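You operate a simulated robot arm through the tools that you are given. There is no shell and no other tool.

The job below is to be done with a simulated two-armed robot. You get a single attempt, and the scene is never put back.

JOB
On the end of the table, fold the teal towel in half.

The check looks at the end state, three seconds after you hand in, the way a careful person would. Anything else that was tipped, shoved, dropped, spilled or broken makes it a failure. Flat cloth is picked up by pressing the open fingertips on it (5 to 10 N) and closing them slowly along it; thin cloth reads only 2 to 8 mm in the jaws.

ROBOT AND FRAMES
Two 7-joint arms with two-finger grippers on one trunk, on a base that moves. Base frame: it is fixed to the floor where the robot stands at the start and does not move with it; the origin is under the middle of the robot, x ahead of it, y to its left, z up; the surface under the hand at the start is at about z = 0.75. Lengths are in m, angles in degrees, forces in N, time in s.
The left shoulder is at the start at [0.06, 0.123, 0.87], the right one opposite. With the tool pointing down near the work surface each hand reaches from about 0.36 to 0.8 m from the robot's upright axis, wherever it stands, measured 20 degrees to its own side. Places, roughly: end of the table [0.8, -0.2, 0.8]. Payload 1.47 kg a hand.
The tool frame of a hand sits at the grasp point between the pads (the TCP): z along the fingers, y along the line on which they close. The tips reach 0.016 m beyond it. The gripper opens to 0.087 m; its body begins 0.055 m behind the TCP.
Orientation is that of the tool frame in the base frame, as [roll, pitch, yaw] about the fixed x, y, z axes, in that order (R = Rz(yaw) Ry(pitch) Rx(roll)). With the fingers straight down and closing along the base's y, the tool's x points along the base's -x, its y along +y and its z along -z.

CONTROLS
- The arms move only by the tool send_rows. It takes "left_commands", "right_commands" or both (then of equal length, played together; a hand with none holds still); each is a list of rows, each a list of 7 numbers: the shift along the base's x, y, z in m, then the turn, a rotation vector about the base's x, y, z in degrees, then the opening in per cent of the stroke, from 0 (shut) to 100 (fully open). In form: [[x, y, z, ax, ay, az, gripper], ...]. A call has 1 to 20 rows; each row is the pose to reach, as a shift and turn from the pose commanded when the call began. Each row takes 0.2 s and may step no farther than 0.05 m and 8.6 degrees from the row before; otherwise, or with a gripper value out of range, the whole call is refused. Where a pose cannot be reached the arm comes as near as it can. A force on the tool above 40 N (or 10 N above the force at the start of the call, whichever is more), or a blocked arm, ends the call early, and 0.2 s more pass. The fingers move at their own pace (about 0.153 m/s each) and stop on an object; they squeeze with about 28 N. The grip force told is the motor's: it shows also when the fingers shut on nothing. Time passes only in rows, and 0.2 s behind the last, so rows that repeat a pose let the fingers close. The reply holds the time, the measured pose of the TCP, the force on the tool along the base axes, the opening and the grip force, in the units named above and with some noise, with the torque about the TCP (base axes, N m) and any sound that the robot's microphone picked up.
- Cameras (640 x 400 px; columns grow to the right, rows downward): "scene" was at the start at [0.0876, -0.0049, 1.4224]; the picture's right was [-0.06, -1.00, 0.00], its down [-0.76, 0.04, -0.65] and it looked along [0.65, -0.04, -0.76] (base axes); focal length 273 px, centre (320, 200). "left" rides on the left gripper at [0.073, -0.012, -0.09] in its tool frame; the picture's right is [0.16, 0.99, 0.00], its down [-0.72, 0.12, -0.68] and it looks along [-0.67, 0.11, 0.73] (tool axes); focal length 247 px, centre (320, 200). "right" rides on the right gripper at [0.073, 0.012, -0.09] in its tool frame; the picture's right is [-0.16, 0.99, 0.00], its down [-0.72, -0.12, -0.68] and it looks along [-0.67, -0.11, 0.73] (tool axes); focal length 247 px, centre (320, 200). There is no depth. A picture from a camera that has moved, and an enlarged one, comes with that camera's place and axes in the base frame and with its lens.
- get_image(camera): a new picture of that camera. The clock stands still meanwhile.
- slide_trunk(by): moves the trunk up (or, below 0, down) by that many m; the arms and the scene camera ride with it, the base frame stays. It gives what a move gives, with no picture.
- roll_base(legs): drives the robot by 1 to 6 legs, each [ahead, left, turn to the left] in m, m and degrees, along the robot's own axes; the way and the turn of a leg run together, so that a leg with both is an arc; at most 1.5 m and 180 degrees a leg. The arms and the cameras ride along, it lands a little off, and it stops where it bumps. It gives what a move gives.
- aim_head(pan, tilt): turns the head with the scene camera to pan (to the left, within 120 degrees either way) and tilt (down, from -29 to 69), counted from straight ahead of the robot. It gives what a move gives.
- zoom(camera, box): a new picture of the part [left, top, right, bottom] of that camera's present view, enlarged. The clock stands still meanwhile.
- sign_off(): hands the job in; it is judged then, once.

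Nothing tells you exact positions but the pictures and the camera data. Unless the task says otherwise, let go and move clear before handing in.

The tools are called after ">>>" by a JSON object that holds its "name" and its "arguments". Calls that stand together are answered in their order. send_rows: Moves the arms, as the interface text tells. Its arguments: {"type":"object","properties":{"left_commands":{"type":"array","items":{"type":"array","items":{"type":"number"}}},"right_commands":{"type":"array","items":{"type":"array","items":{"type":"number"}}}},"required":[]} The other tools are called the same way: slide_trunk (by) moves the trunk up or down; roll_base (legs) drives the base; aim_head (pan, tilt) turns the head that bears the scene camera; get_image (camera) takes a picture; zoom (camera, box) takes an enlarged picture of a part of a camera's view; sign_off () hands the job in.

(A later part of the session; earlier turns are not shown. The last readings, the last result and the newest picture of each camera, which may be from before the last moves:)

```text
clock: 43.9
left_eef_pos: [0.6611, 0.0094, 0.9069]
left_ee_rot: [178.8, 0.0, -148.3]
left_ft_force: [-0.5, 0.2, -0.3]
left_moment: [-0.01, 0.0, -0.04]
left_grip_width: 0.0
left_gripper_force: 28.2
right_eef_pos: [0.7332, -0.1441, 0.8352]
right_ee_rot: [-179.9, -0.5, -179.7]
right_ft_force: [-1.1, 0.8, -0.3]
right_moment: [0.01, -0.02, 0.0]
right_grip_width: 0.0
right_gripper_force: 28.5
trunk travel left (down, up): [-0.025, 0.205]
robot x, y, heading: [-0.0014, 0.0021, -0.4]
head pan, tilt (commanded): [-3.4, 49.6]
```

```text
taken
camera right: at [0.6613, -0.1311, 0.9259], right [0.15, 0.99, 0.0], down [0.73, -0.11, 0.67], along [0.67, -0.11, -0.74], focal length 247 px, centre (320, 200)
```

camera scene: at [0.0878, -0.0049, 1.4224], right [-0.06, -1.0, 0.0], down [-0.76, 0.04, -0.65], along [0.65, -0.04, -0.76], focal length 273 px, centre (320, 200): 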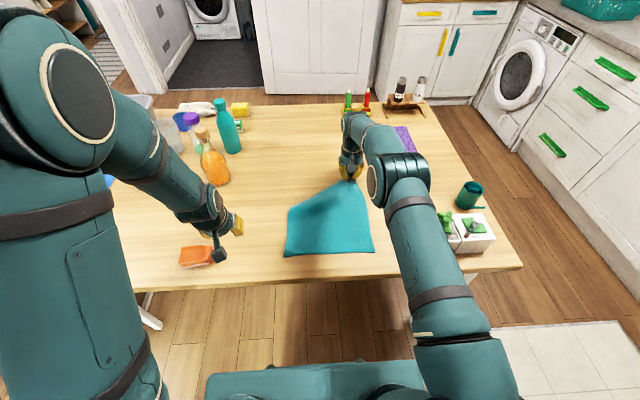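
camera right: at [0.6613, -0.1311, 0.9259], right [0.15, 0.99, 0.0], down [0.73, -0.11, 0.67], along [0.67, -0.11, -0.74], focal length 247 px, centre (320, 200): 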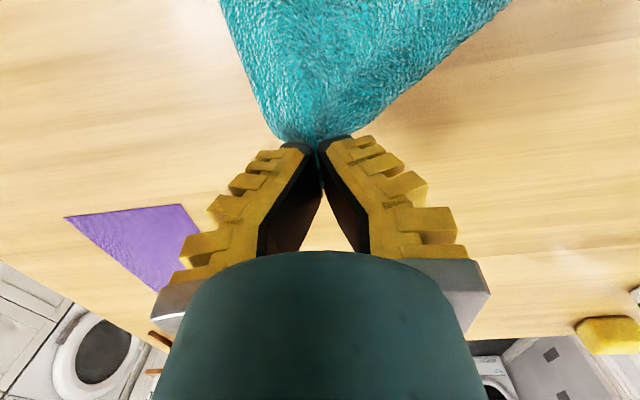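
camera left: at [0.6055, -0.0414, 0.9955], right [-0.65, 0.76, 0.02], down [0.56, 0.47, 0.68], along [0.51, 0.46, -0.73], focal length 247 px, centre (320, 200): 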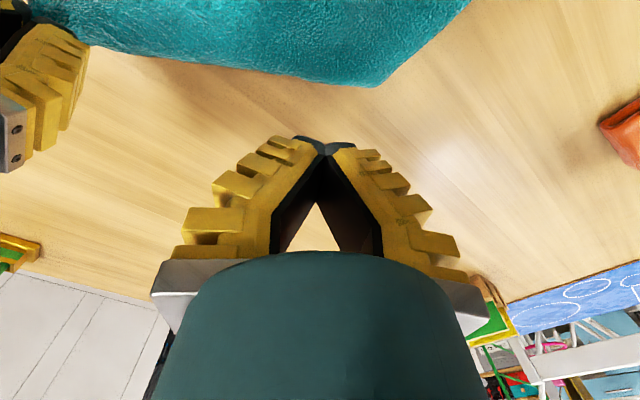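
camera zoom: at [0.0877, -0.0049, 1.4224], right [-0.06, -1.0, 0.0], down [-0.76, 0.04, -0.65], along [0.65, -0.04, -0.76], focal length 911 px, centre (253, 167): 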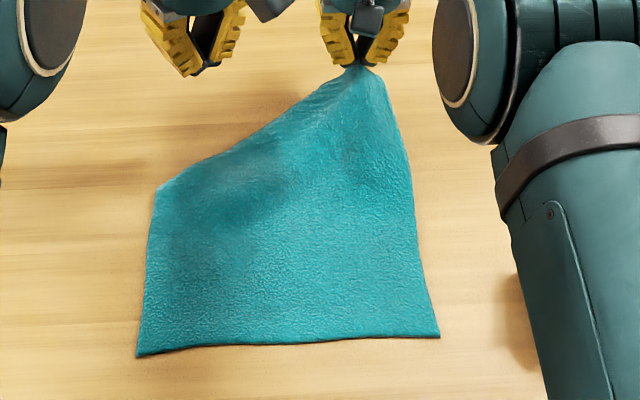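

The left pinch slipped off the edge. A better way is to carry the right corner back toward the robot, where the left corner was lying exposed on top. There the left hand can grip that corner directly.

>>> {"name": "send_rows", "arguments": {"left_commands": [[0, 0.015, 0.005, 0, 0, -4, 10], [0, 0.03, 0.01, 0, 0, -8, 20], [0, 0.045, 0.01, 0, 0, -12, 30], [0, 0.06, 0.01, 0, 0, -16, 30], [0, 0.07, 0.01, 0, 0, -20, 30], [0, 0.08, 0.01, 0, 0, -24, 30], [0, 0.085, 0.01, 0, 0, -28, 30], [0, 0.09, 0.01, 0, 0, -32, 30], [0, 0.09, 0.01, 0, 0, -32, 30]], "right_commands": [[-0.015, 0, 0.03, 0, -3, 0, 0], [-0.045, 0, 0.055, 0, -6, 0, 0], [-0.08, 0, 0.065, 0, -9, 0, 0], [-0.115, 0, 0.065, 0, -12, 0, 0], [-0.15, -0.002, 0.055, 0, -15, 0, 0], [-0.185, -0.005, 0.035, 0, -18, 0, 0], [-0.215, -0.008, 0.01, 0, -21, 0, 0], [-0.24, -0.01, -0.01, 0, -24, 0, 0], [-0.25, -0.01, -0.015, 0, -25, 0, 0]]}}

>>> {"name": "get_image", "arguments": {"camera": "scene"}}

>>> {"name": "zoom", "arguments": {"camera": "scene", "box": [260, 160, 420, 280]}}

>>> {"name": "get_image", "arguments": {"camera": "left"}}

```text
clock: 45.9
left_eef_pos: [0.6607, 0.0993, 0.9158]
left_ee_rot: [178.8, 0.1, 179.7]
left_ft_force: [0.3, -0.4, 0.9]
left_moment: [0.01, 0.02, 0.01]
left_grip_width: 0.0322
left_gripper_force: 4.9
right_eef_pos: [0.4842, -0.154, 0.8206]
right_ee_rot: [-179.8, 24.5, -179.9]
right_ft_force: [0.0, 0.5, -0.1]
right_moment: [0.01, 0.04, -0.02]
right_grip_width: 0.0001
right_gripper_force: 28.0
trunk travel left (down, up): [-0.025, 0.205]
robot x, y, heading: [-0.0022, -0.0011, 0.1]
head pan, tilt (commanded): [-3.4, 49.6]
```

```text
taken
camera scene: at [0.0877, -0.0049, 1.4224], right [-0.06, -1.0, 0.0], down [-0.76, 0.04, -0.65], along [0.65, -0.04, -0.76], focal length 273 px, centre (320, 200)
```

scene: 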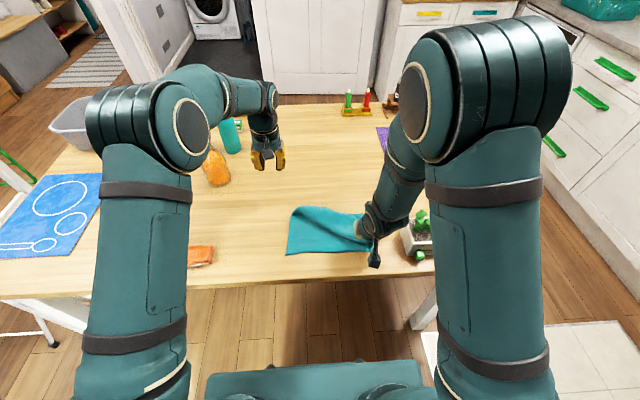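

```text
3.33 times, centred on (340, 220) of scene
camera zoom: at [0.0877, -0.0049, 1.4224], right [-0.06, -1.0, 0.0], down [-0.76, 0.04, -0.65], along [0.65, -0.04, -0.76], focal length 911 px, centre (253, 133)
```

zoom: 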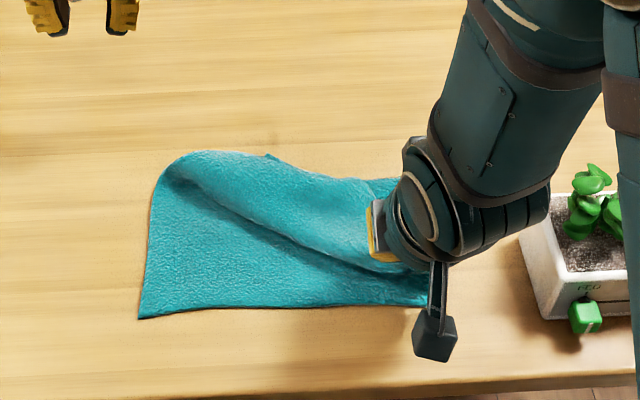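

```text
taken
camera left: at [0.5871, 0.086, 1.0053], right [-0.15, 0.99, 0.02], down [0.72, 0.1, 0.68], along [0.67, 0.12, -0.73], focal length 247 px, centre (320, 200)
```

left: 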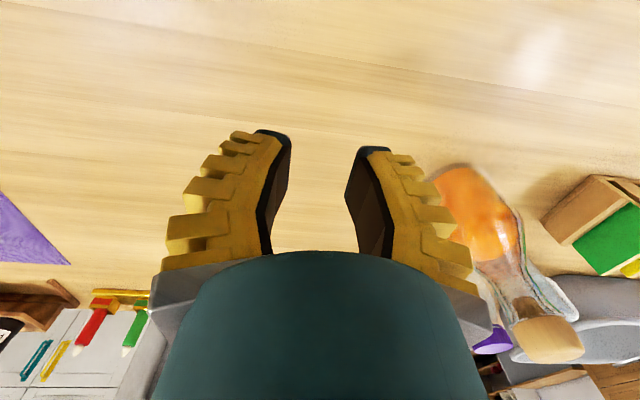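

The left corner's tip seems to stick out at the back edge of the fold, near (0.60, −0.05). I'll zoom in to see how the layers lie.

>>> {"name": "zoom", "arguments": {"camera": "scene", "box": [280, 195, 380, 260]}}

>>> {"name": "zoom", "arguments": {"camera": "right", "box": [240, 0, 640, 220]}}

```text
6.15 times, centred on (330, 228) of scene
camera zoom: at [0.0877, -0.0049, 1.4224], right [-0.06, -1.0, 0.0], down [-0.76, 0.04, -0.65], along [0.65, -0.04, -0.76], focal length 1682 px, centre (258, 31)
```

zoom: 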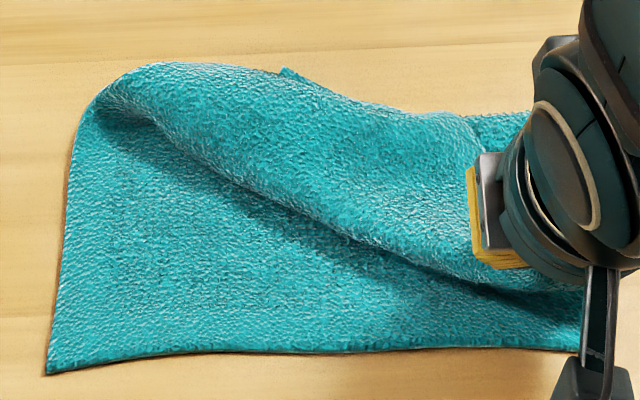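

```text
1.60 times, centred on (440, 110) of right
camera zoom: at [0.3803, -0.1421, 0.8718], right [0.14, 0.99, 0.06], down [0.38, -0.11, 0.92], along [0.92, -0.11, -0.39], focal length 395 px, centre (128, 344)
```

zoom: 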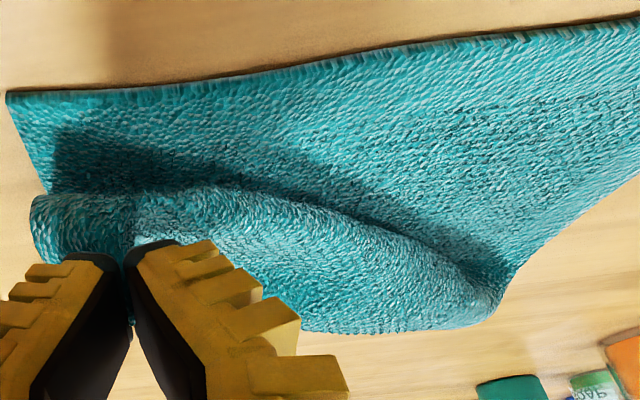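

Only the tip peeks out behind the roll. I'll move the right hand a little nearer and lower, which should roll the flap forward and expose more of that corner.

>>> {"name": "send_rows", "arguments": {"right_commands": [[-0.01, 0, -0.005, 0, -4, 0, 0], [-0.02, 0, -0.01, 0, -8, 0, 0], [-0.03, -0.001, -0.016, 0, -12, 0, 0], [-0.034, -0.001, -0.022, 0, -13, 0, 0], [-0.034, -0.001, -0.022, 0, -13, 0, 0]]}}

>>> {"name": "zoom", "arguments": {"camera": "scene", "box": [280, 195, 380, 260]}}

```text
clock: 47.1
left_eef_pos: [0.6607, 0.0997, 0.9163]
left_ee_rot: [178.8, 0.1, 179.7]
left_ft_force: [0.4, 0.1, -0.2]
left_moment: [0.05, -0.01, 0.0]
left_grip_width: 0.0322
left_gripper_force: 4.2
right_eef_pos: [0.4496, -0.1538, 0.7991]
right_ee_rot: [-179.7, 37.5, -179.7]
right_ft_force: [0.5, -0.5, -0.4]
right_moment: [-0.03, -0.04, -0.02]
right_grip_width: 0.0001
right_gripper_force: 28.2
trunk travel left (down, up): [-0.025, 0.205]
robot x, y, heading: [-0.0024, 0.0004, 0.3]
head pan, tilt (commanded): [-3.4, 49.6]
```

```text
6.15 times, centred on (330, 228) of scene
camera zoom: at [0.0877, -0.0049, 1.4224], right [-0.06, -1.0, 0.0], down [-0.76, 0.04, -0.65], along [0.65, -0.04, -0.76], focal length 1682 px, centre (258, 31)
```

zoom: 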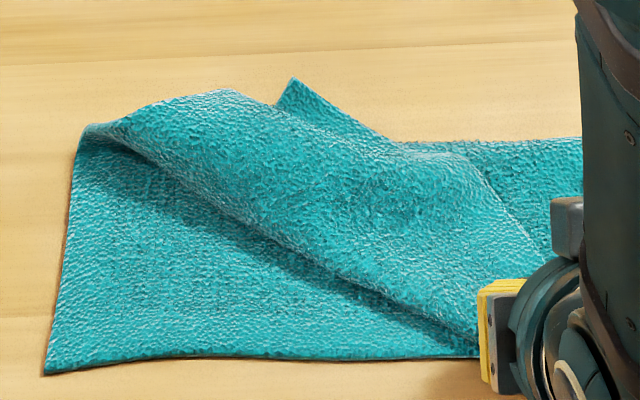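

The corner tip is more exposed now. Lifting the right corner should pull the slack out of the roll and leave the left corner clear of it.

>>> {"name": "send_rows", "arguments": {"right_commands": [[0.005, 0, 0.025, 0, 3, 0, 0], [0.01, -0.002, 0.05, 0, 6, 0, 0], [0.02, -0.004, 0.075, 0, 9, 0, 0], [0.025, -0.006, 0.095, 0, 12, 0, 0], [0.03, -0.008, 0.105, 0, 12, 0, 0], [0.03, -0.008, 0.105, 0, 12, 0, 0]]}}

>>> {"name": "zoom", "arguments": {"camera": "scene", "box": [280, 180, 380, 260]}}

>>> {"name": "get_image", "arguments": {"camera": "right"}}

>>> {"name": "get_image", "arguments": {"camera": "scene"}}

```text
clock: 48.5
left_eef_pos: [0.6611, 0.0991, 0.9172]
left_ee_rot: [178.9, 0.0, 179.7]
left_ft_force: [0.5, 0.3, -0.3]
left_moment: [0.02, 0.0, 0.0]
left_grip_width: 0.0324
left_gripper_force: 4.2
right_eef_pos: [0.4813, -0.1614, 0.9043]
right_ee_rot: [-179.8, 25.5, -179.7]
right_ft_force: [-1.0, 0.0, 0.4]
right_moment: [0.01, -0.01, -0.03]
right_grip_width: 0.0
right_gripper_force: 28.0
trunk travel left (down, up): [-0.025, 0.205]
robot x, y, heading: [0.0016, 0.0005, 0.0]
head pan, tilt (commanded): [-3.4, 49.6]
```

```text
5.00 times, centred on (330, 220) of scene
camera zoom: at [0.0878, -0.0049, 1.4224], right [-0.06, -1.0, 0.0], down [-0.76, 0.04, -0.65], along [0.65, -0.04, -0.76], focal length 1367 px, centre (270, 100)
```

zoom: 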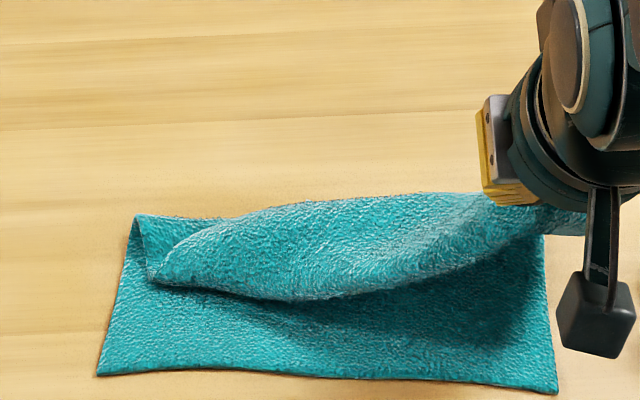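

```text
taken
camera right: at [0.376, -0.1503, 0.9529], right [0.14, 0.99, 0.06], down [0.36, -0.11, 0.93], along [0.92, -0.11, -0.37], focal length 247 px, centre (320, 200)
```

right: 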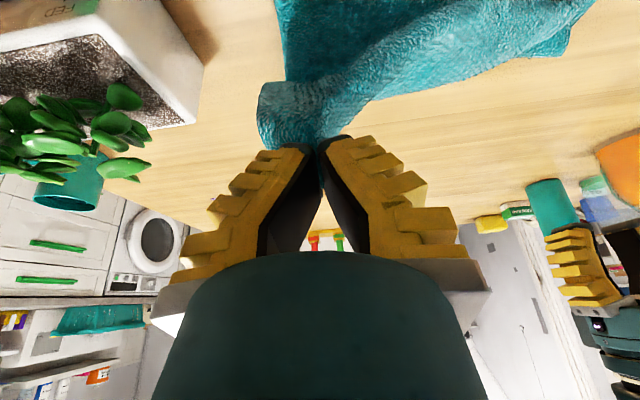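

```text
taken
camera scene: at [0.0878, -0.0049, 1.4224], right [-0.06, -1.0, 0.0], down [-0.76, 0.04, -0.65], along [0.65, -0.04, -0.76], focal length 273 px, centre (320, 200)
```

scene: 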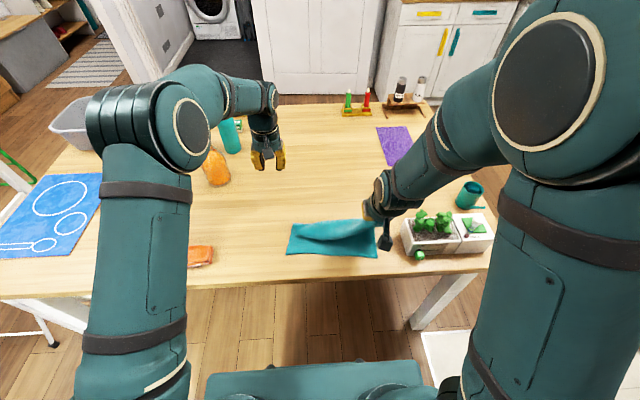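

Lifting pulled the left corner inside the roll instead. I'll swing the right corner out to the right side, past the planter at height and down near (0.66, −0.27). That stretches the far edge straight and should bring the left corner out.

>>> {"name": "send_rows", "arguments": {"right_commands": [[0.03, -0.005, 0, 0, 5, 0, 0], [0.06, -0.012, 0, 0, 10, 0, 0], [0.09, -0.03, -0.005, 0, 15, 0, 0], [0.12, -0.055, -0.015, 0, 20, 0, 0], [0.145, -0.075, -0.035, 0, 25, 0, 0], [0.165, -0.09, -0.06, 0, 25, 0, 0], [0.175, -0.1, -0.085, 0, 25, 0, 0], [0.18, -0.105, -0.105, 0, 25, 0, 0]]}}

>>> {"name": "zoom", "arguments": {"camera": "scene", "box": [270, 160, 430, 270]}}

>>> {"name": "get_image", "arguments": {"camera": "scene"}}

>>> {"name": "get_image", "arguments": {"camera": "right"}}

```text
clock: 50.3
left_eef_pos: [0.6615, 0.0994, 0.9152]
left_ee_rot: [178.8, 0.2, 179.6]
left_ft_force: [-0.3, 0.0, -0.4]
left_moment: [-0.03, -0.04, -0.03]
left_grip_width: 0.0323
left_gripper_force: 4.6
right_eef_pos: [0.6608, -0.2681, 0.7977]
right_ee_rot: [-180.0, 0.4, -179.8]
right_ft_force: [1.0, 0.0, -0.5]
right_moment: [-0.03, 0.01, 0.0]
right_grip_width: 0.0
right_gripper_force: 27.7
trunk travel left (down, up): [-0.025, 0.205]
robot x, y, heading: [0.0005, -0.0012, 0.2]
head pan, tilt (commanded): [-3.4, 49.6]
```

```text
3.64 times, centred on (350, 215) of scene
camera zoom: at [0.088, -0.0051, 1.4224], right [-0.06, -1.0, 0.0], down [-0.76, 0.04, -0.65], along [0.65, -0.04, -0.76], focal length 994 px, centre (211, 146)
```

zoom: 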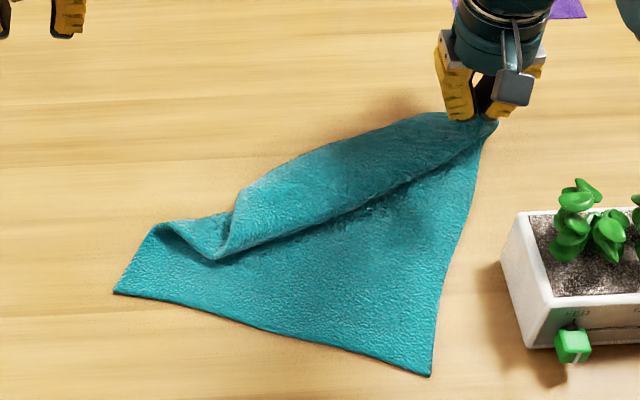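

```text
taken
camera scene: at [0.088, -0.0051, 1.4224], right [-0.06, -1.0, 0.0], down [-0.76, 0.04, -0.65], along [0.65, -0.04, -0.76], focal length 273 px, centre (320, 200)
```

scene: 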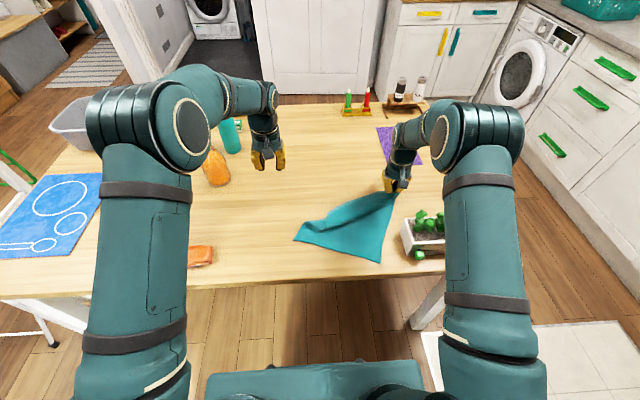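

```text
taken
camera right: at [0.5861, -0.256, 0.8864], right [0.15, 0.99, 0.0], down [0.72, -0.11, 0.69], along [0.68, -0.11, -0.73], focal length 247 px, centre (320, 200)
```

right: 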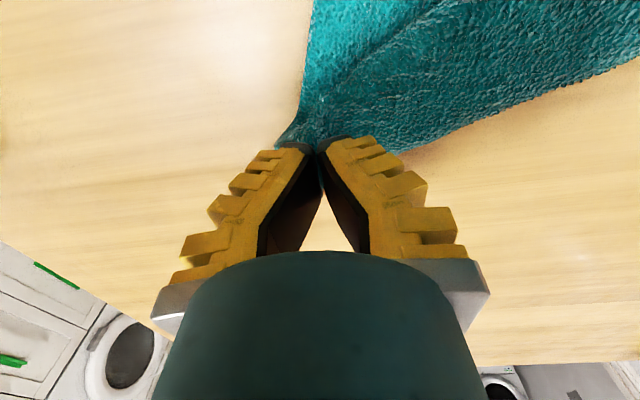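

The towel's near edge, from about (0.510, 0.044) to (0.424, −0.187), is still flat with both corners visible, so I have a cleaner approach. I'll grip those two corners, lift so the folds hang out, lay the lower half down going away from the robot, then bring the held edge back toward it. First I'll release the right corner and lift clear.

>>> {"name": "send_rows", "arguments": {"right_commands": [[0, 0, -0.01, 0, 0, 0, 0], [0, 0, -0.018, 0, 0, 0, 0], [0, 0, -0.018, 0, 0, 0, 20], [0, 0, -0.016, 0, 0, 0, 45], [0, 0, -0.01, 0, 0, 0, 60], [0, 0, 0.02, 0, 0, 0, 60], [0, 0, 0.06, 0, 0, 0, 60], [0, 0.03, 0.09, 0, 0, 0, 50], [-0.02, 0.07, 0.11, 0, 0, 0, 40], [-0.03, 0.1, 0.12, 0, 0, 0, 36]]}}

>>> {"name": "zoom", "arguments": {"camera": "scene", "box": [270, 170, 430, 280]}}

```text
clock: 52.5
left_eef_pos: [0.661, 0.1004, 0.9154]
left_ee_rot: [178.7, 0.1, 179.6]
left_ft_force: [-0.1, 0.5, 0.1]
left_moment: [-0.02, -0.04, 0.01]
left_grip_width: 0.0323
left_gripper_force: 4.3
right_eef_pos: [0.6289, -0.1655, 0.9197]
right_ee_rot: [-179.9, 0.5, -179.8]
right_ft_force: [-0.1, -0.5, -0.2]
right_moment: [0.03, -0.03, 0.0]
right_grip_width: 0.0375
right_gripper_force: 4.3
trunk travel left (down, up): [-0.025, 0.205]
robot x, y, heading: [-0.0014, 0.0018, -0.0]
head pan, tilt (commanded): [-3.4, 49.6]
```

```text
3.64 times, centred on (350, 225) of scene
camera zoom: at [0.0877, -0.0045, 1.4224], right [-0.06, -1.0, 0.0], down [-0.76, 0.04, -0.65], along [0.65, -0.04, -0.76], focal length 994 px, centre (211, 109)
```

zoom: 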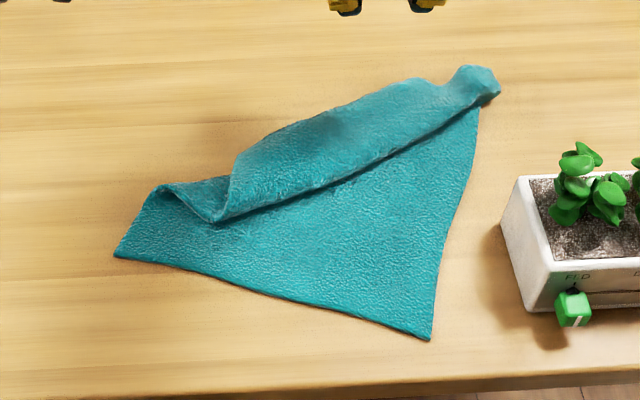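

The towel is released. I'll roll the base back 12 cm so both arms work further out and keep their elbows apart.

>>> {"name": "roll_base", "arguments": {"legs": [[-0.12, 0, 0]]}}

>>> {"name": "get_image", "arguments": {"camera": "scene"}}

>>> {"name": "get_image", "arguments": {"camera": "left"}}

>>> {"name": "get_image", "arguments": {"camera": "right"}}

```text
clock: 53.7
left_eef_pos: [0.5388, 0.099, 0.9169]
left_ee_rot: [178.9, 0.1, 179.7]
left_ft_force: [-0.4, 0.2, 0.1]
left_moment: [0.0, -0.03, -0.01]
left_grip_width: 0.0324
left_gripper_force: 4.6
right_eef_pos: [0.5085, -0.168, 0.9197]
right_ee_rot: [-180.0, 0.5, -179.9]
right_ft_force: [0.2, -0.4, 0.8]
right_moment: [0.0, 0.02, -0.02]
right_grip_width: 0.0375
right_gripper_force: 4.8
trunk travel left (down, up): [-0.025, 0.205]
robot x, y, heading: [-0.1189, -0.0044, -0.3]
head pan, tilt (commanded): [-3.4, 49.6]
```

```text
taken
camera scene: at [-0.0334, -0.0049, 1.4225], right [-0.06, -1.0, 0.0], down [-0.76, 0.05, -0.65], along [0.65, -0.04, -0.76], focal length 273 px, centre (320, 200)
```

scene: 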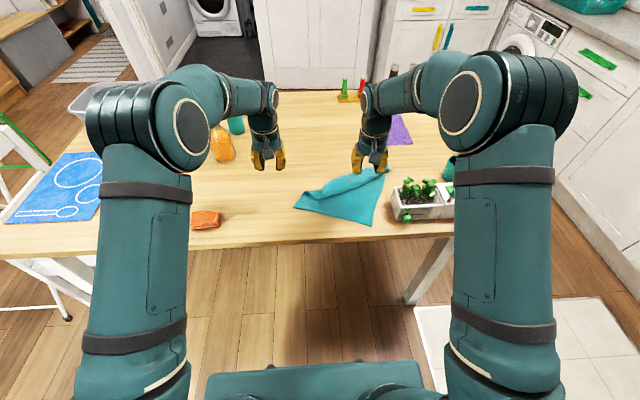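

```text
taken
camera left: at [0.4666, 0.0855, 1.006], right [-0.15, 0.99, 0.02], down [0.72, 0.1, 0.68], along [0.67, 0.12, -0.73], focal length 247 px, centre (320, 200)
```

left: 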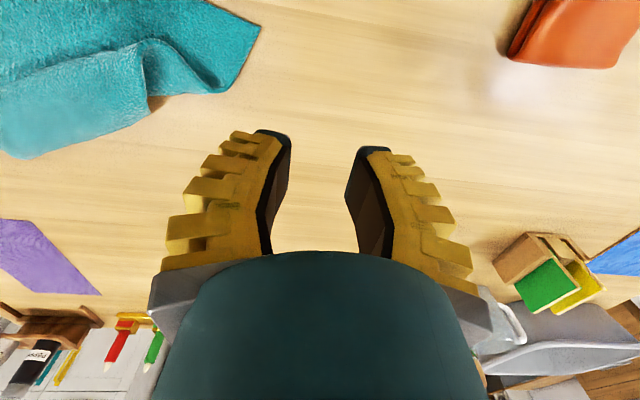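

```text
taken
camera right: at [0.4349, -0.1553, 1.0083], right [0.16, 0.99, 0.0], down [0.72, -0.11, 0.69], along [0.68, -0.11, -0.73], focal length 247 px, centre (320, 200)
```

right: 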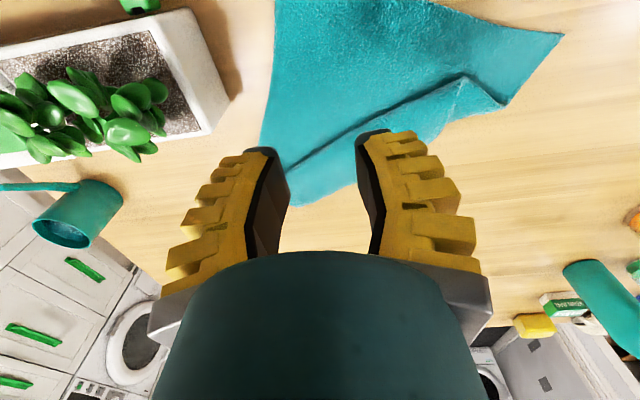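

The near corners check out at about (0.510, 0.045) and (0.424, −0.187), with the edge turned about 20°. I'll bring both hands above them, turned to match the edge, and stop 3 cm above the cloth.

>>> {"name": "send_rows", "arguments": {"left_commands": [[-0.008, -0.022, 0, -0.3, 0, -5, 30], [-0.015, -0.043, 0, -0.6, 0, -10, 30], [-0.023, -0.065, 0, -0.9, 0, -15, 30], [-0.0302, -0.0866, 0, -1.2, 0, -20, 30], [-0.0302, -0.0866, -0.04, -1.2, 0, -20, 30], [-0.0302, -0.0866, -0.08, -1.2, 0, -20, 30], [-0.0302, -0.0866, -0.112, -1.2, 0, -20, 30], [-0.0302, -0.0866, -0.117, -1.2, 0, -20, 30]], "right_commands": [[-0.016, 0.0015, 0, 0, 0, -5, 30], [-0.032, 0.003, 0, 0, 0, -10, 30], [-0.048, 0.005, 0, 0, 0, -15, 30], [-0.0645, 0.0066, 0, 0, -0.5, -20, 30], [-0.0645, 0.0066, -0.04, 0, -0.5, -20, 30], [-0.0645, 0.0066, -0.08, 0, -0.5, -20, 30], [-0.0645, 0.0066, -0.115, 0, -0.5, -20, 30], [-0.0645, 0.0066, -0.12, 0, -0.5, -20, 30]]}}

>>> {"name": "zoom", "arguments": {"camera": "left", "box": [160, 20, 480, 230]}}

>>> {"name": "zoom", "arguments": {"camera": "right", "box": [160, 20, 480, 230]}}

>>> {"name": "zoom", "arguments": {"camera": "scene", "box": [270, 140, 430, 250]}}

```text
clock: 55.5
left_eef_pos: [0.5096, 0.0124, 0.7986]
left_ee_rot: [-180.0, 0.4, 159.7]
left_ft_force: [-0.3, 1.0, -0.5]
left_moment: [0.03, 0.02, -0.02]
left_grip_width: 0.0324
left_gripper_force: 4.9
right_eef_pos: [0.4445, -0.1617, 0.7985]
right_ee_rot: [-180.0, 1.0, 160.1]
right_ft_force: [0.3, -0.2, -0.6]
right_moment: [0.0, -0.02, 0.0]
right_grip_width: 0.0324
right_gripper_force: 4.4
trunk travel left (down, up): [-0.025, 0.205]
robot x, y, heading: [-0.1241, 0.0029, -0.2]
head pan, tilt (commanded): [-3.4, 49.6]
```

```text
1.90 times, centred on (320, 125) of left
camera zoom: at [0.437, 0.0265, 0.8882], right [0.19, 0.98, 0.0], down [0.71, -0.14, 0.68], along [0.67, -0.13, -0.73], focal length 470 px, centre (320, 343)
```

zoom: 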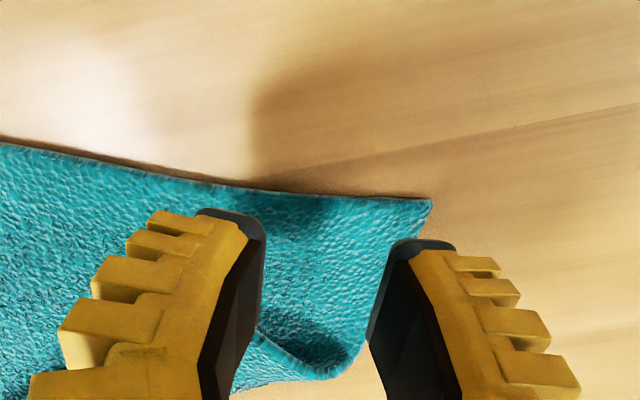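

```text
1.90 times, centred on (320, 125) of right
camera zoom: at [0.3786, -0.1244, 0.8861], right [0.48, 0.88, 0.0], down [0.63, -0.35, 0.69], along [0.61, -0.33, -0.72], focal length 470 px, centre (320, 343)
```

zoom: 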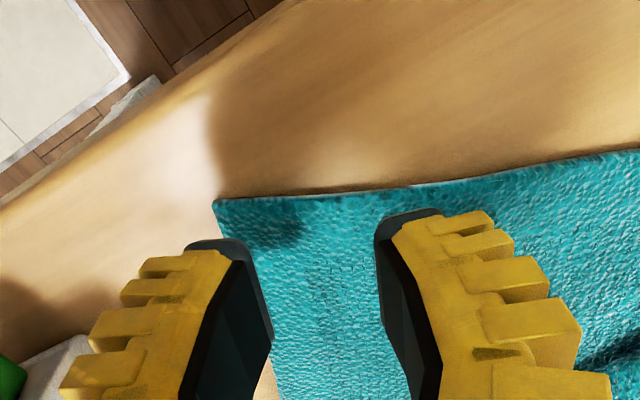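

```text
3.64 times, centred on (350, 195) of scene
camera zoom: at [-0.0322, -0.005, 1.4225], right [-0.06, -1.0, 0.0], down [-0.76, 0.05, -0.65], along [0.65, -0.04, -0.76], focal length 994 px, centre (211, 218)
```

zoom: 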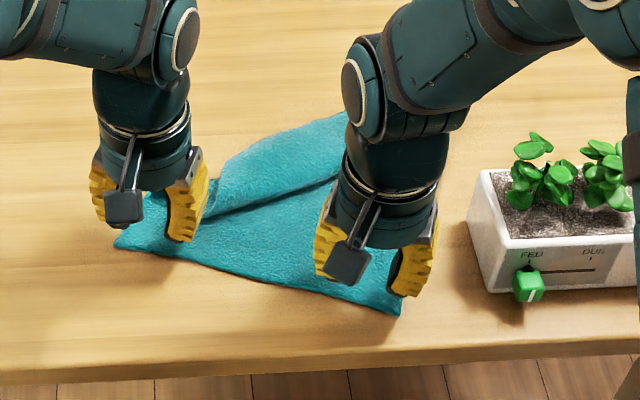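

Both hands line up well, about 1 cm inside the near edge. I'll nudge each about 5 mm inward along the edge and lower to just above contact.

>>> {"name": "send_rows", "arguments": {"left_commands": [[-0.002, -0.005, -0.01, 0, 0, 0, 30], [-0.002, -0.005, -0.02, 0, 0, 0, 30], [-0.002, -0.005, -0.026, 0, 0, 0, 30], [-0.002, -0.005, -0.028, 0, 0, 0, 30]], "right_commands": [[0.0017, 0.0047, -0.01, 0, 0, 0, 30], [0.0017, 0.0047, -0.02, 0, 0, 0, 30], [0.0017, 0.0047, -0.026, 0, 0, 0, 30], [0.0017, 0.0047, -0.028, 0, 0, 0, 30]]}}

```text
clock: 56.5
left_eef_pos: [0.5097, 0.008, 0.7712]
left_ee_rot: [180.0, 0.3, 159.6]
left_ft_force: [0.9, -0.7, 1.4]
left_moment: [0.0, 0.0, 0.03]
left_grip_width: 0.029
left_gripper_force: 4.3
right_eef_pos: [0.4465, -0.1562, 0.7709]
right_ee_rot: [179.9, 1.0, 160.1]
right_ft_force: [-0.8, 0.1, 0.9]
right_moment: [-0.01, -0.02, 0.01]
right_grip_width: 0.0272
right_gripper_force: 7.1
trunk travel left (down, up): [-0.025, 0.205]
robot x, y, heading: [-0.1178, 0.0003, 0.3]
head pan, tilt (commanded): [-3.4, 49.6]
```

>>> {"name": "send_rows", "arguments": {"left_commands": [[0, 0, -0.0015, 0, 0, 0, 30], [0, 0, -0.003, 0, 0, 0, 30], [0, 0, -0.003, 0, 0, 0, 30]], "right_commands": [[0, 0, -0.0015, 0, 0, 0, 30], [0, 0, -0.003, 0, 0, 0, 30], [0, 0, -0.003, 0, 0, 0, 30]]}}

```text
clock: 57.3
left_eef_pos: [0.5088, 0.0065, 0.7687]
left_ee_rot: [179.9, 0.4, 159.7]
left_ft_force: [0.2, 0.0, 4.5]
left_moment: [-0.05, -0.01, 0.03]
left_grip_width: 0.0294
left_gripper_force: 3.7
right_eef_pos: [0.4463, -0.1556, 0.768]
right_ee_rot: [180.0, 1.1, 160.0]
right_ft_force: [-0.6, 0.2, 6.6]
right_moment: [0.04, -0.02, -0.03]
right_grip_width: 0.0278
right_gripper_force: 7.7
trunk travel left (down, up): [-0.025, 0.205]
robot x, y, heading: [-0.1172, 0.0012, -0.1]
head pan, tilt (commanded): [-3.4, 49.6]
```

4.5 N on the left and 6.6 N on the right. I'll press slightly harder, to about 8 N, then close slowly while drifting inward along the edge.

>>> {"name": "send_rows", "arguments": {"left_commands": [[0, 0, -0.0017, 0, 0, 0, 30], [0, 0, -0.0017, 0, 0, 0, 30], [-0.0004, -0.001, -0.0017, 0, 0, 0, 27], [-0.0008, -0.0021, -0.0017, 0, 0, 0, 24], [-0.0012, -0.0031, -0.0017, 0, 0, 0, 21], [-0.0016, -0.0042, -0.0017, 0, 0, 0, 18], [-0.002, -0.0052, -0.0017, 0, 0, 0, 15], [-0.0024, -0.0063, -0.0017, 0, 0, 0, 12], [-0.0028, -0.0073, -0.0017, 0, 0, 0, 9], [-0.0032, -0.0084, -0.0017, 0, 0, 0, 6], [-0.0036, -0.0094, -0.0017, 0, 0, 0, 3], [-0.0038, -0.0103, -0.0017, 0, 0, 0, 0], [-0.0038, -0.0103, -0.0017, 0, 0, 0, 0], [-0.0038, -0.0103, -0.0017, 0, 0, 0, 0], [-0.0038, -0.0103, -0.0017, 0, 0, 0, 0]], "right_commands": [[0, 0, -0.0007, 0, 0, 0, 30], [0, 0, -0.0007, 0, 0, 0, 30], [0.0004, 0.001, -0.0007, 0, 0, 0, 27], [0.0008, 0.0021, -0.0007, 0, 0, 0, 24], [0.0012, 0.0031, -0.0007, 0, 0, 0, 21], [0.0016, 0.0042, -0.0007, 0, 0, 0, 18], [0.002, 0.0052, -0.0007, 0, 0, 0, 15], [0.0024, 0.0063, -0.0007, 0, 0, 0, 12], [0.0028, 0.0073, -0.0007, 0, 0, 0, 9], [0.0032, 0.0084, -0.0007, 0, 0, 0, 6], [0.0036, 0.0094, -0.0007, 0, 0, 0, 3], [0.0038, 0.0103, -0.0007, 0, 0, 0, 0], [0.0038, 0.0103, -0.0007, 0, 0, 0, 0], [0.0038, 0.0103, -0.0007, 0, 0, 0, 0], [0.0038, 0.0103, -0.0007, 0, 0, 0, 0]]}}

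>>> {"name": "zoom", "arguments": {"camera": "left", "box": [160, 20, 480, 230]}}

>>> {"name": "zoom", "arguments": {"camera": "right", "box": [160, 20, 480, 230]}}

```text
clock: 60.5
left_eef_pos: [0.5055, -0.0015, 0.7675]
left_ee_rot: [179.8, 0.4, 159.7]
left_ft_force: [0.8, 2.8, 11.5]
left_moment: [0.01, -0.08, 0.05]
left_grip_width: 0.0001
left_gripper_force: 28.0
right_eef_pos: [0.4491, -0.1454, 0.7688]
right_ee_rot: [180.0, 1.2, 160.1]
right_ft_force: [-0.5, -1.0, 5.6]
right_moment: [-0.03, -0.03, 0.07]
right_grip_width: 0.0
right_gripper_force: 28.2
trunk travel left (down, up): [-0.025, 0.205]
robot x, y, heading: [-0.1152, 0.0, -0.0]
head pan, tilt (commanded): [-3.4, 49.6]
```

```text
1.90 times, centred on (320, 125) of left
camera zoom: at [0.4312, 0.0115, 0.8562], right [0.19, 0.98, 0.0], down [0.71, -0.14, 0.69], along [0.67, -0.13, -0.73], focal length 470 px, centre (320, 343)
```

zoom: 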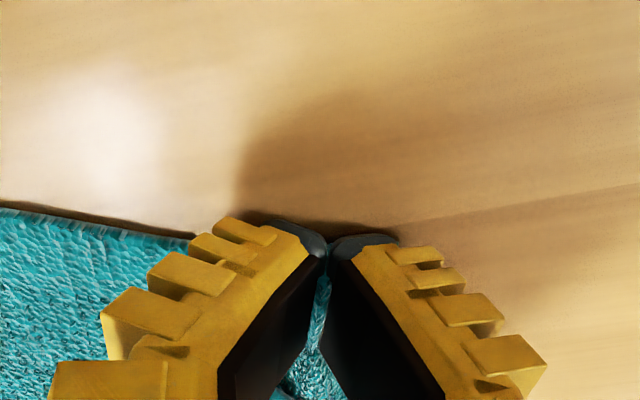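

```text
1.90 times, centred on (320, 125) of right
camera zoom: at [0.3836, -0.1089, 0.8561], right [0.48, 0.88, 0.0], down [0.63, -0.35, 0.69], along [0.61, -0.33, -0.72], focal length 470 px, centre (320, 343)
```

zoom: 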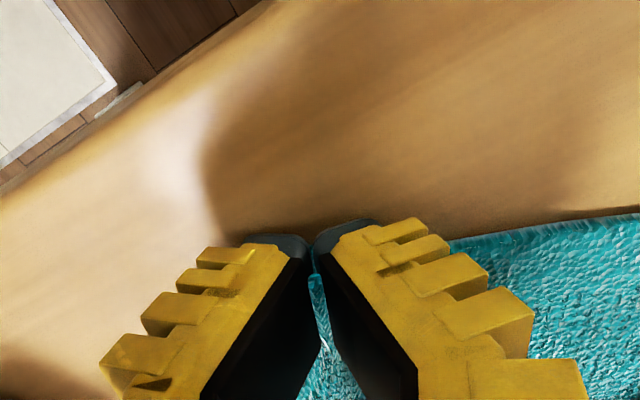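

Cloth shows in both slits. I'll lift 4 cm and check that both hold.

>>> {"name": "send_rows", "arguments": {"left_commands": [[0, 0, 0.006, 0, 0, 0, 0], [0, 0, 0.014, 0, 0, 0, 0], [0, 0, 0.026, 0, 0, 0, 0], [0, 0, 0.04, 0, 0, 0, 0]], "right_commands": [[0, 0, 0.006, 0, 0, 0, 0], [0, 0, 0.014, 0, 0, 0, 0], [0, 0, 0.026, 0, 0, 0, 0], [0, 0, 0.04, 0, 0, 0, 0]]}}

>>> {"name": "get_image", "arguments": {"camera": "left"}}

>>> {"name": "get_image", "arguments": {"camera": "right"}}

>>> {"name": "zoom", "arguments": {"camera": "scene", "box": [270, 140, 430, 250]}}

```text
clock: 61.5
left_eef_pos: [0.5061, -0.0035, 0.8076]
left_ee_rot: [-179.9, 0.3, 159.6]
left_ft_force: [0.1, -1.1, 0.0]
left_moment: [0.02, -0.03, 0.03]
left_grip_width: 0.0
left_gripper_force: 25.1
right_eef_pos: [0.4522, -0.1453, 0.8074]
right_ee_rot: [180.0, 1.0, 160.1]
right_ft_force: [-0.6, -0.3, 0.7]
right_moment: [0.01, 0.02, 0.03]
right_grip_width: 0.0
right_gripper_force: 27.0
trunk travel left (down, up): [-0.025, 0.205]
robot x, y, heading: [-0.1221, 0.0005, -0.3]
head pan, tilt (commanded): [-3.4, 49.6]
```

```text
taken
camera left: at [0.4317, 0.011, 0.896], right [0.2, 0.98, 0.0], down [0.72, -0.14, 0.68], along [0.67, -0.13, -0.73], focal length 247 px, centre (320, 200)
```

left: 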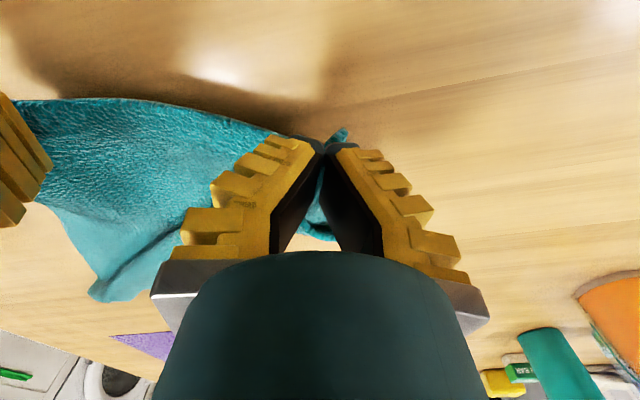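

```text
taken
camera right: at [0.3844, -0.109, 0.8951], right [0.48, 0.87, 0.0], down [0.63, -0.35, 0.69], along [0.61, -0.33, -0.72], focal length 247 px, centre (320, 200)
```

right: 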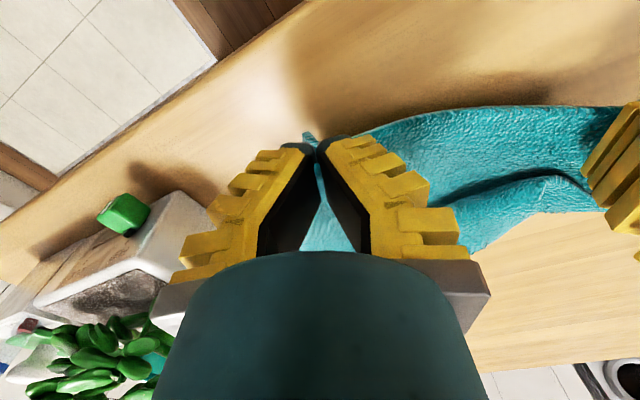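

```text
3.64 times, centred on (350, 195) of scene
camera zoom: at [-0.0324, -0.0049, 1.4224], right [-0.06, -1.0, 0.0], down [-0.76, 0.05, -0.65], along [0.65, -0.04, -0.76], focal length 994 px, centre (211, 218)
```

zoom: 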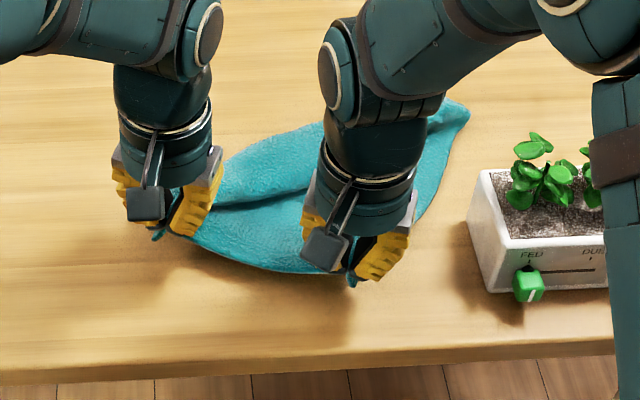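

Both hands hold the near edge. I'll raise the trunk to lift the towel, then lift further with the arms so it hangs and the folds drop out.

>>> {"name": "slide_trunk", "arguments": {"by": 0.12}}

>>> {"name": "get_image", "arguments": {"camera": "scene"}}

>>> {"name": "get_image", "arguments": {"camera": "right"}}

```text
clock: 63.0
left_eef_pos: [0.5062, -0.0033, 0.9251]
left_ee_rot: [-180.0, 0.3, 159.7]
left_ft_force: [-0.1, -0.7, -0.1]
left_moment: [0.02, 0.01, -0.01]
left_grip_width: 0.0
left_gripper_force: 28.9
right_eef_pos: [0.4517, -0.1455, 0.9262]
right_ee_rot: [-180.0, 1.0, 160.2]
right_ft_force: [0.4, 0.3, 0.6]
right_moment: [0.01, -0.02, -0.04]
right_grip_width: 0.0002
right_gripper_force: 30.0
trunk travel left (down, up): [-0.145, 0.085]
robot x, y, heading: [-0.1157, -0.0006, 0.0]
head pan, tilt (commanded): [-3.4, 49.6]
```

```text
taken
camera scene: at [-0.0318, -0.005, 1.5422], right [-0.06, -1.0, 0.0], down [-0.76, 0.05, -0.65], along [0.65, -0.04, -0.76], focal length 273 px, centre (320, 200)
```

scene: 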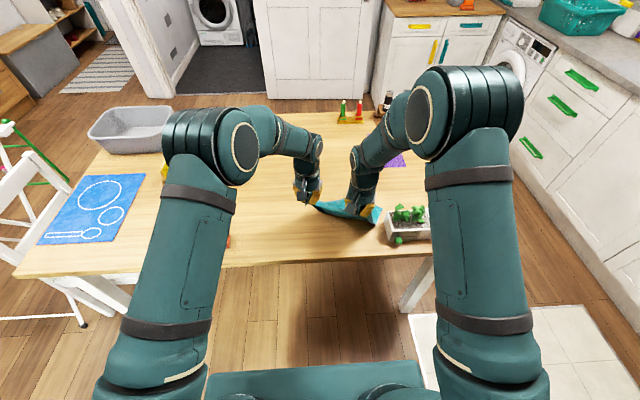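

```text
taken
camera right: at [0.3848, -0.1089, 1.0145], right [0.48, 0.88, 0.0], down [0.63, -0.35, 0.69], along [0.61, -0.33, -0.72], focal length 247 px, centre (320, 200)
```

right: 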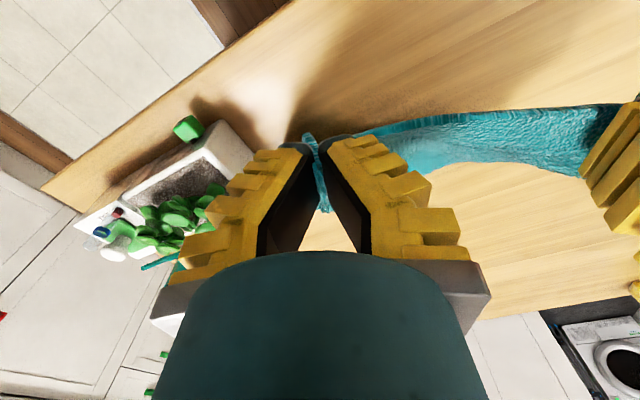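

The towel is hanging. I'll raise it to about z 1.085 and square both hands so the held edge runs straight left to right.

>>> {"name": "send_rows", "arguments": {"left_commands": [[-0.004, 0.003, 0.027, 0, 0, 3.4, 0], [-0.009, 0.006, 0.054, 0, 0, 6.8, 0], [-0.013, 0.009, 0.08, 0, 0, 10, 0], [-0.017, 0.012, 0.107, 0, 0, 13.5, 0], [-0.022, 0.016, 0.134, 0, 0, 17, 0], [-0.026, 0.019, 0.16, 0, 0, 20.3, 0], [-0.026, 0.019, 0.16, 0, 0, 20.3, 0]], "right_commands": [[0.005, 0.0015, 0.027, 0, -0.2, 3.4, 0], [0.01, 0.003, 0.054, 0, -0.3, 6.8, 0], [0.014, 0.005, 0.08, 0, -0.5, 10, 0], [0.019, 0.006, 0.107, 0, -0.6, 13.5, 0], [0.024, 0.008, 0.134, 0, -0.8, 17, 0], [0.0285, 0.0095, 0.16, 0, -1, 20, 0], [0.0285, 0.0095, 0.16, 0, -1, 20, 0]]}}

>>> {"name": "get_image", "arguments": {"camera": "scene"}}

>>> {"name": "zoom", "arguments": {"camera": "scene", "box": [260, 130, 440, 280]}}

>>> {"name": "get_image", "arguments": {"camera": "left"}}

>>> {"name": "get_image", "arguments": {"camera": "right"}}

```text
clock: 64.6
left_eef_pos: [0.4798, 0.0175, 1.0872]
left_ee_rot: [180.0, 0.2, 180.0]
left_ft_force: [0.8, -0.3, 1.1]
left_moment: [0.0, -0.02, 0.02]
left_grip_width: 0.0
left_gripper_force: 25.3
right_eef_pos: [0.4795, -0.1379, 1.0875]
right_ee_rot: [-180.0, 1.9, -179.7]
right_ft_force: [0.2, -0.1, 0.5]
right_moment: [0.0, 0.0, -0.02]
right_grip_width: 0.0002
right_gripper_force: 30.0
trunk travel left (down, up): [-0.145, 0.085]
robot x, y, heading: [-0.119, 0.0001, -0.1]
head pan, tilt (commanded): [-3.4, 49.6]
```

```text
taken
camera scene: at [-0.0313, -0.005, 1.5423], right [-0.06, -1.0, 0.0], down [-0.76, 0.05, -0.65], along [0.65, -0.04, -0.76], focal length 273 px, centre (320, 200)
```

scene: 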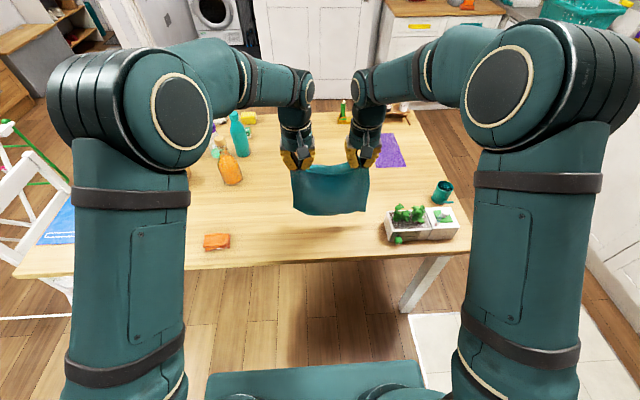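

```text
2.67 times, centred on (350, 205) of scene
camera zoom: at [-0.0313, -0.005, 1.5423], right [-0.06, -1.0, 0.0], down [-0.76, 0.05, -0.65], along [0.65, -0.04, -0.76], focal length 729 px, centre (240, 187)
```

zoom: 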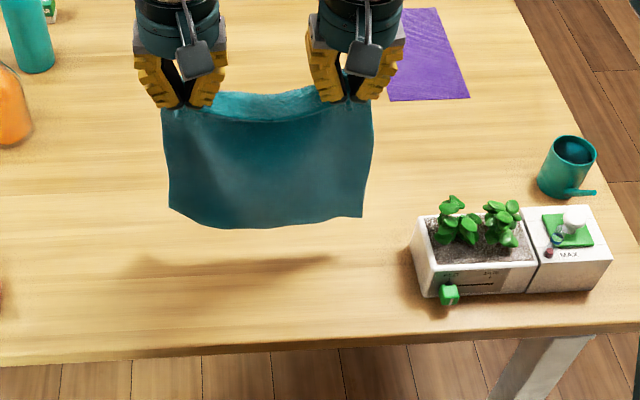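

```text
taken
camera left: at [0.4063, 0.0048, 1.1761], right [-0.16, 0.99, 0.0], down [0.72, 0.12, 0.68], along [0.68, 0.11, -0.73], focal length 247 px, centre (320, 200)
```

left: 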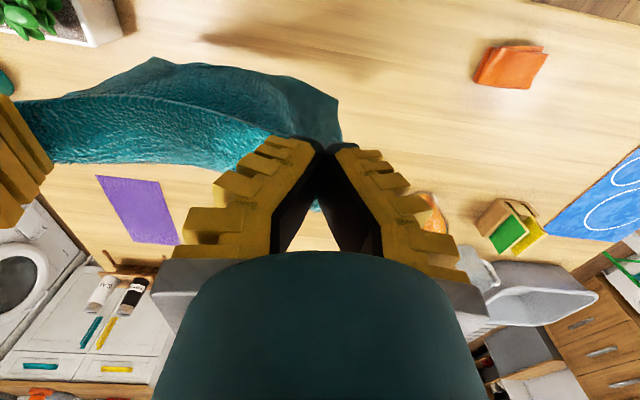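

```text
taken
camera right: at [0.4034, -0.125, 1.1739], right [0.15, 0.99, 0.01], down [0.7, -0.12, 0.7], along [0.7, -0.1, -0.71], focal length 247 px, centre (320, 200)
```

right: 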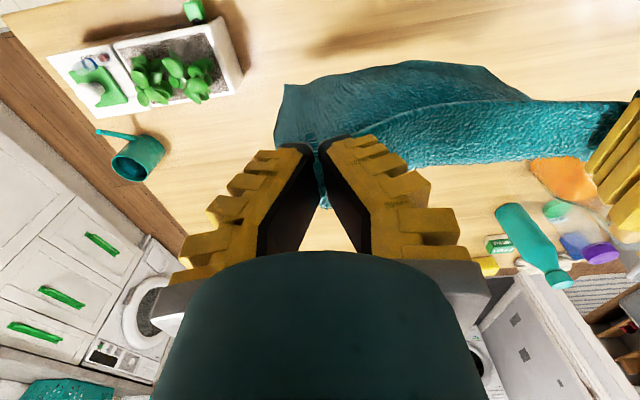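

Both corners hold and the towel hangs cleanly with no folds; its lower corners are near (0.53, 0.05) and (0.53, −0.19), 7–9 cm above the table. Next I'll move toward the robot and lower until the bottom edge is just above the table.

>>> {"name": "send_rows", "arguments": {"left_commands": [[-0.012, 0, -0.01, 0, 0, 0, 0], [-0.025, 0, -0.02, 0, 0, 0, 0], [-0.038, 0, -0.03, 0, 0, 0, 0], [-0.05, 0, -0.04, 0, 0, 0, 0], [-0.055, 0, -0.05, 0, 0, 0, 0], [-0.055, 0, -0.05, 0, 0, 0, 0], [-0.055, 0, -0.05, 0, 0, 0, 0]], "right_commands": [[-0.012, 0, -0.01, 0, 0.5, 0, 0], [-0.025, 0, -0.02, 0, 1, 0, 0], [-0.038, 0, -0.03, 0, 1.5, 0, 0], [-0.05, 0, -0.04, 0, 1.9, 0, 0], [-0.055, 0, -0.05, 0, 1.9, 0, 0], [-0.055, 0, -0.05, 0, 1.9, 0, 0], [-0.055, 0, -0.05, 0, 1.9, 0, 0]]}}

>>> {"name": "zoom", "arguments": {"camera": "scene", "box": [260, 130, 440, 280]}}

>>> {"name": "get_image", "arguments": {"camera": "left"}}

>>> {"name": "get_image", "arguments": {"camera": "right"}}

```text
clock: 66.2
left_eef_pos: [0.4238, 0.0166, 1.0359]
left_ee_rot: [179.9, 0.3, -180.0]
left_ft_force: [0.0, 0.0, -0.9]
left_moment: [-0.01, 0.01, -0.04]
left_grip_width: 0.0002
left_gripper_force: 28.6
right_eef_pos: [0.4243, -0.136, 1.0365]
right_ee_rot: [179.8, 0.1, -179.9]
right_ft_force: [0.0, -0.7, 0.0]
right_moment: [0.04, 0.02, 0.01]
right_grip_width: 0.0001
right_gripper_force: 30.5
trunk travel left (down, up): [-0.145, 0.085]
robot x, y, heading: [-0.121, 0.0042, -0.1]
head pan, tilt (commanded): [-3.4, 49.6]
```

```text
2.67 times, centred on (350, 205) of scene
camera zoom: at [-0.0319, -0.0049, 1.5424], right [-0.06, -1.0, 0.0], down [-0.76, 0.05, -0.65], along [0.65, -0.04, -0.76], focal length 729 px, centre (240, 187)
```

zoom: 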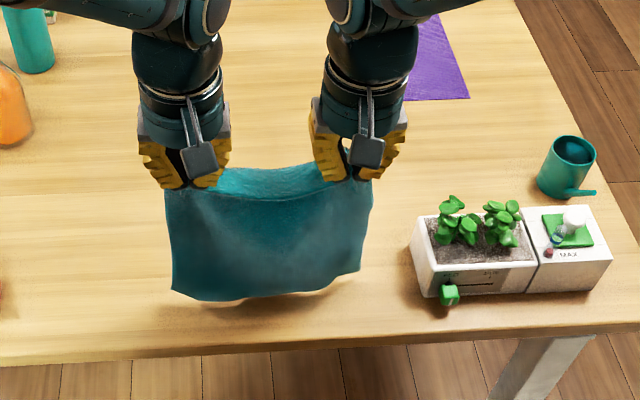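

```text
taken
camera left: at [0.3507, 0.0046, 1.1259], right [-0.16, 0.99, 0.0], down [0.72, 0.12, 0.68], along [0.68, 0.11, -0.73], focal length 247 px, centre (320, 200)
```

left: 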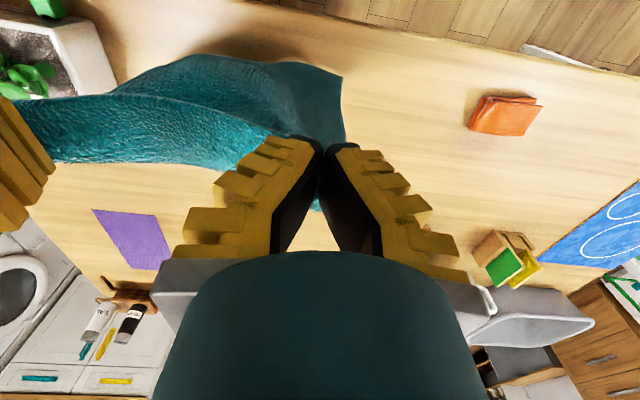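

```text
taken
camera right: at [0.3512, -0.1244, 1.1265], right [0.16, 0.99, 0.0], down [0.72, -0.12, 0.68], along [0.67, -0.1, -0.73], focal length 247 px, centre (320, 200)
```

right: 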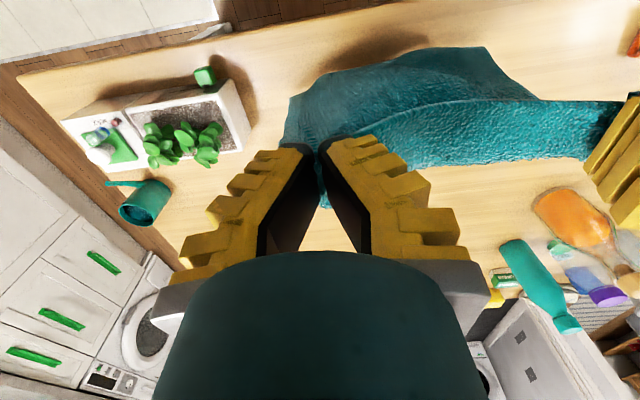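

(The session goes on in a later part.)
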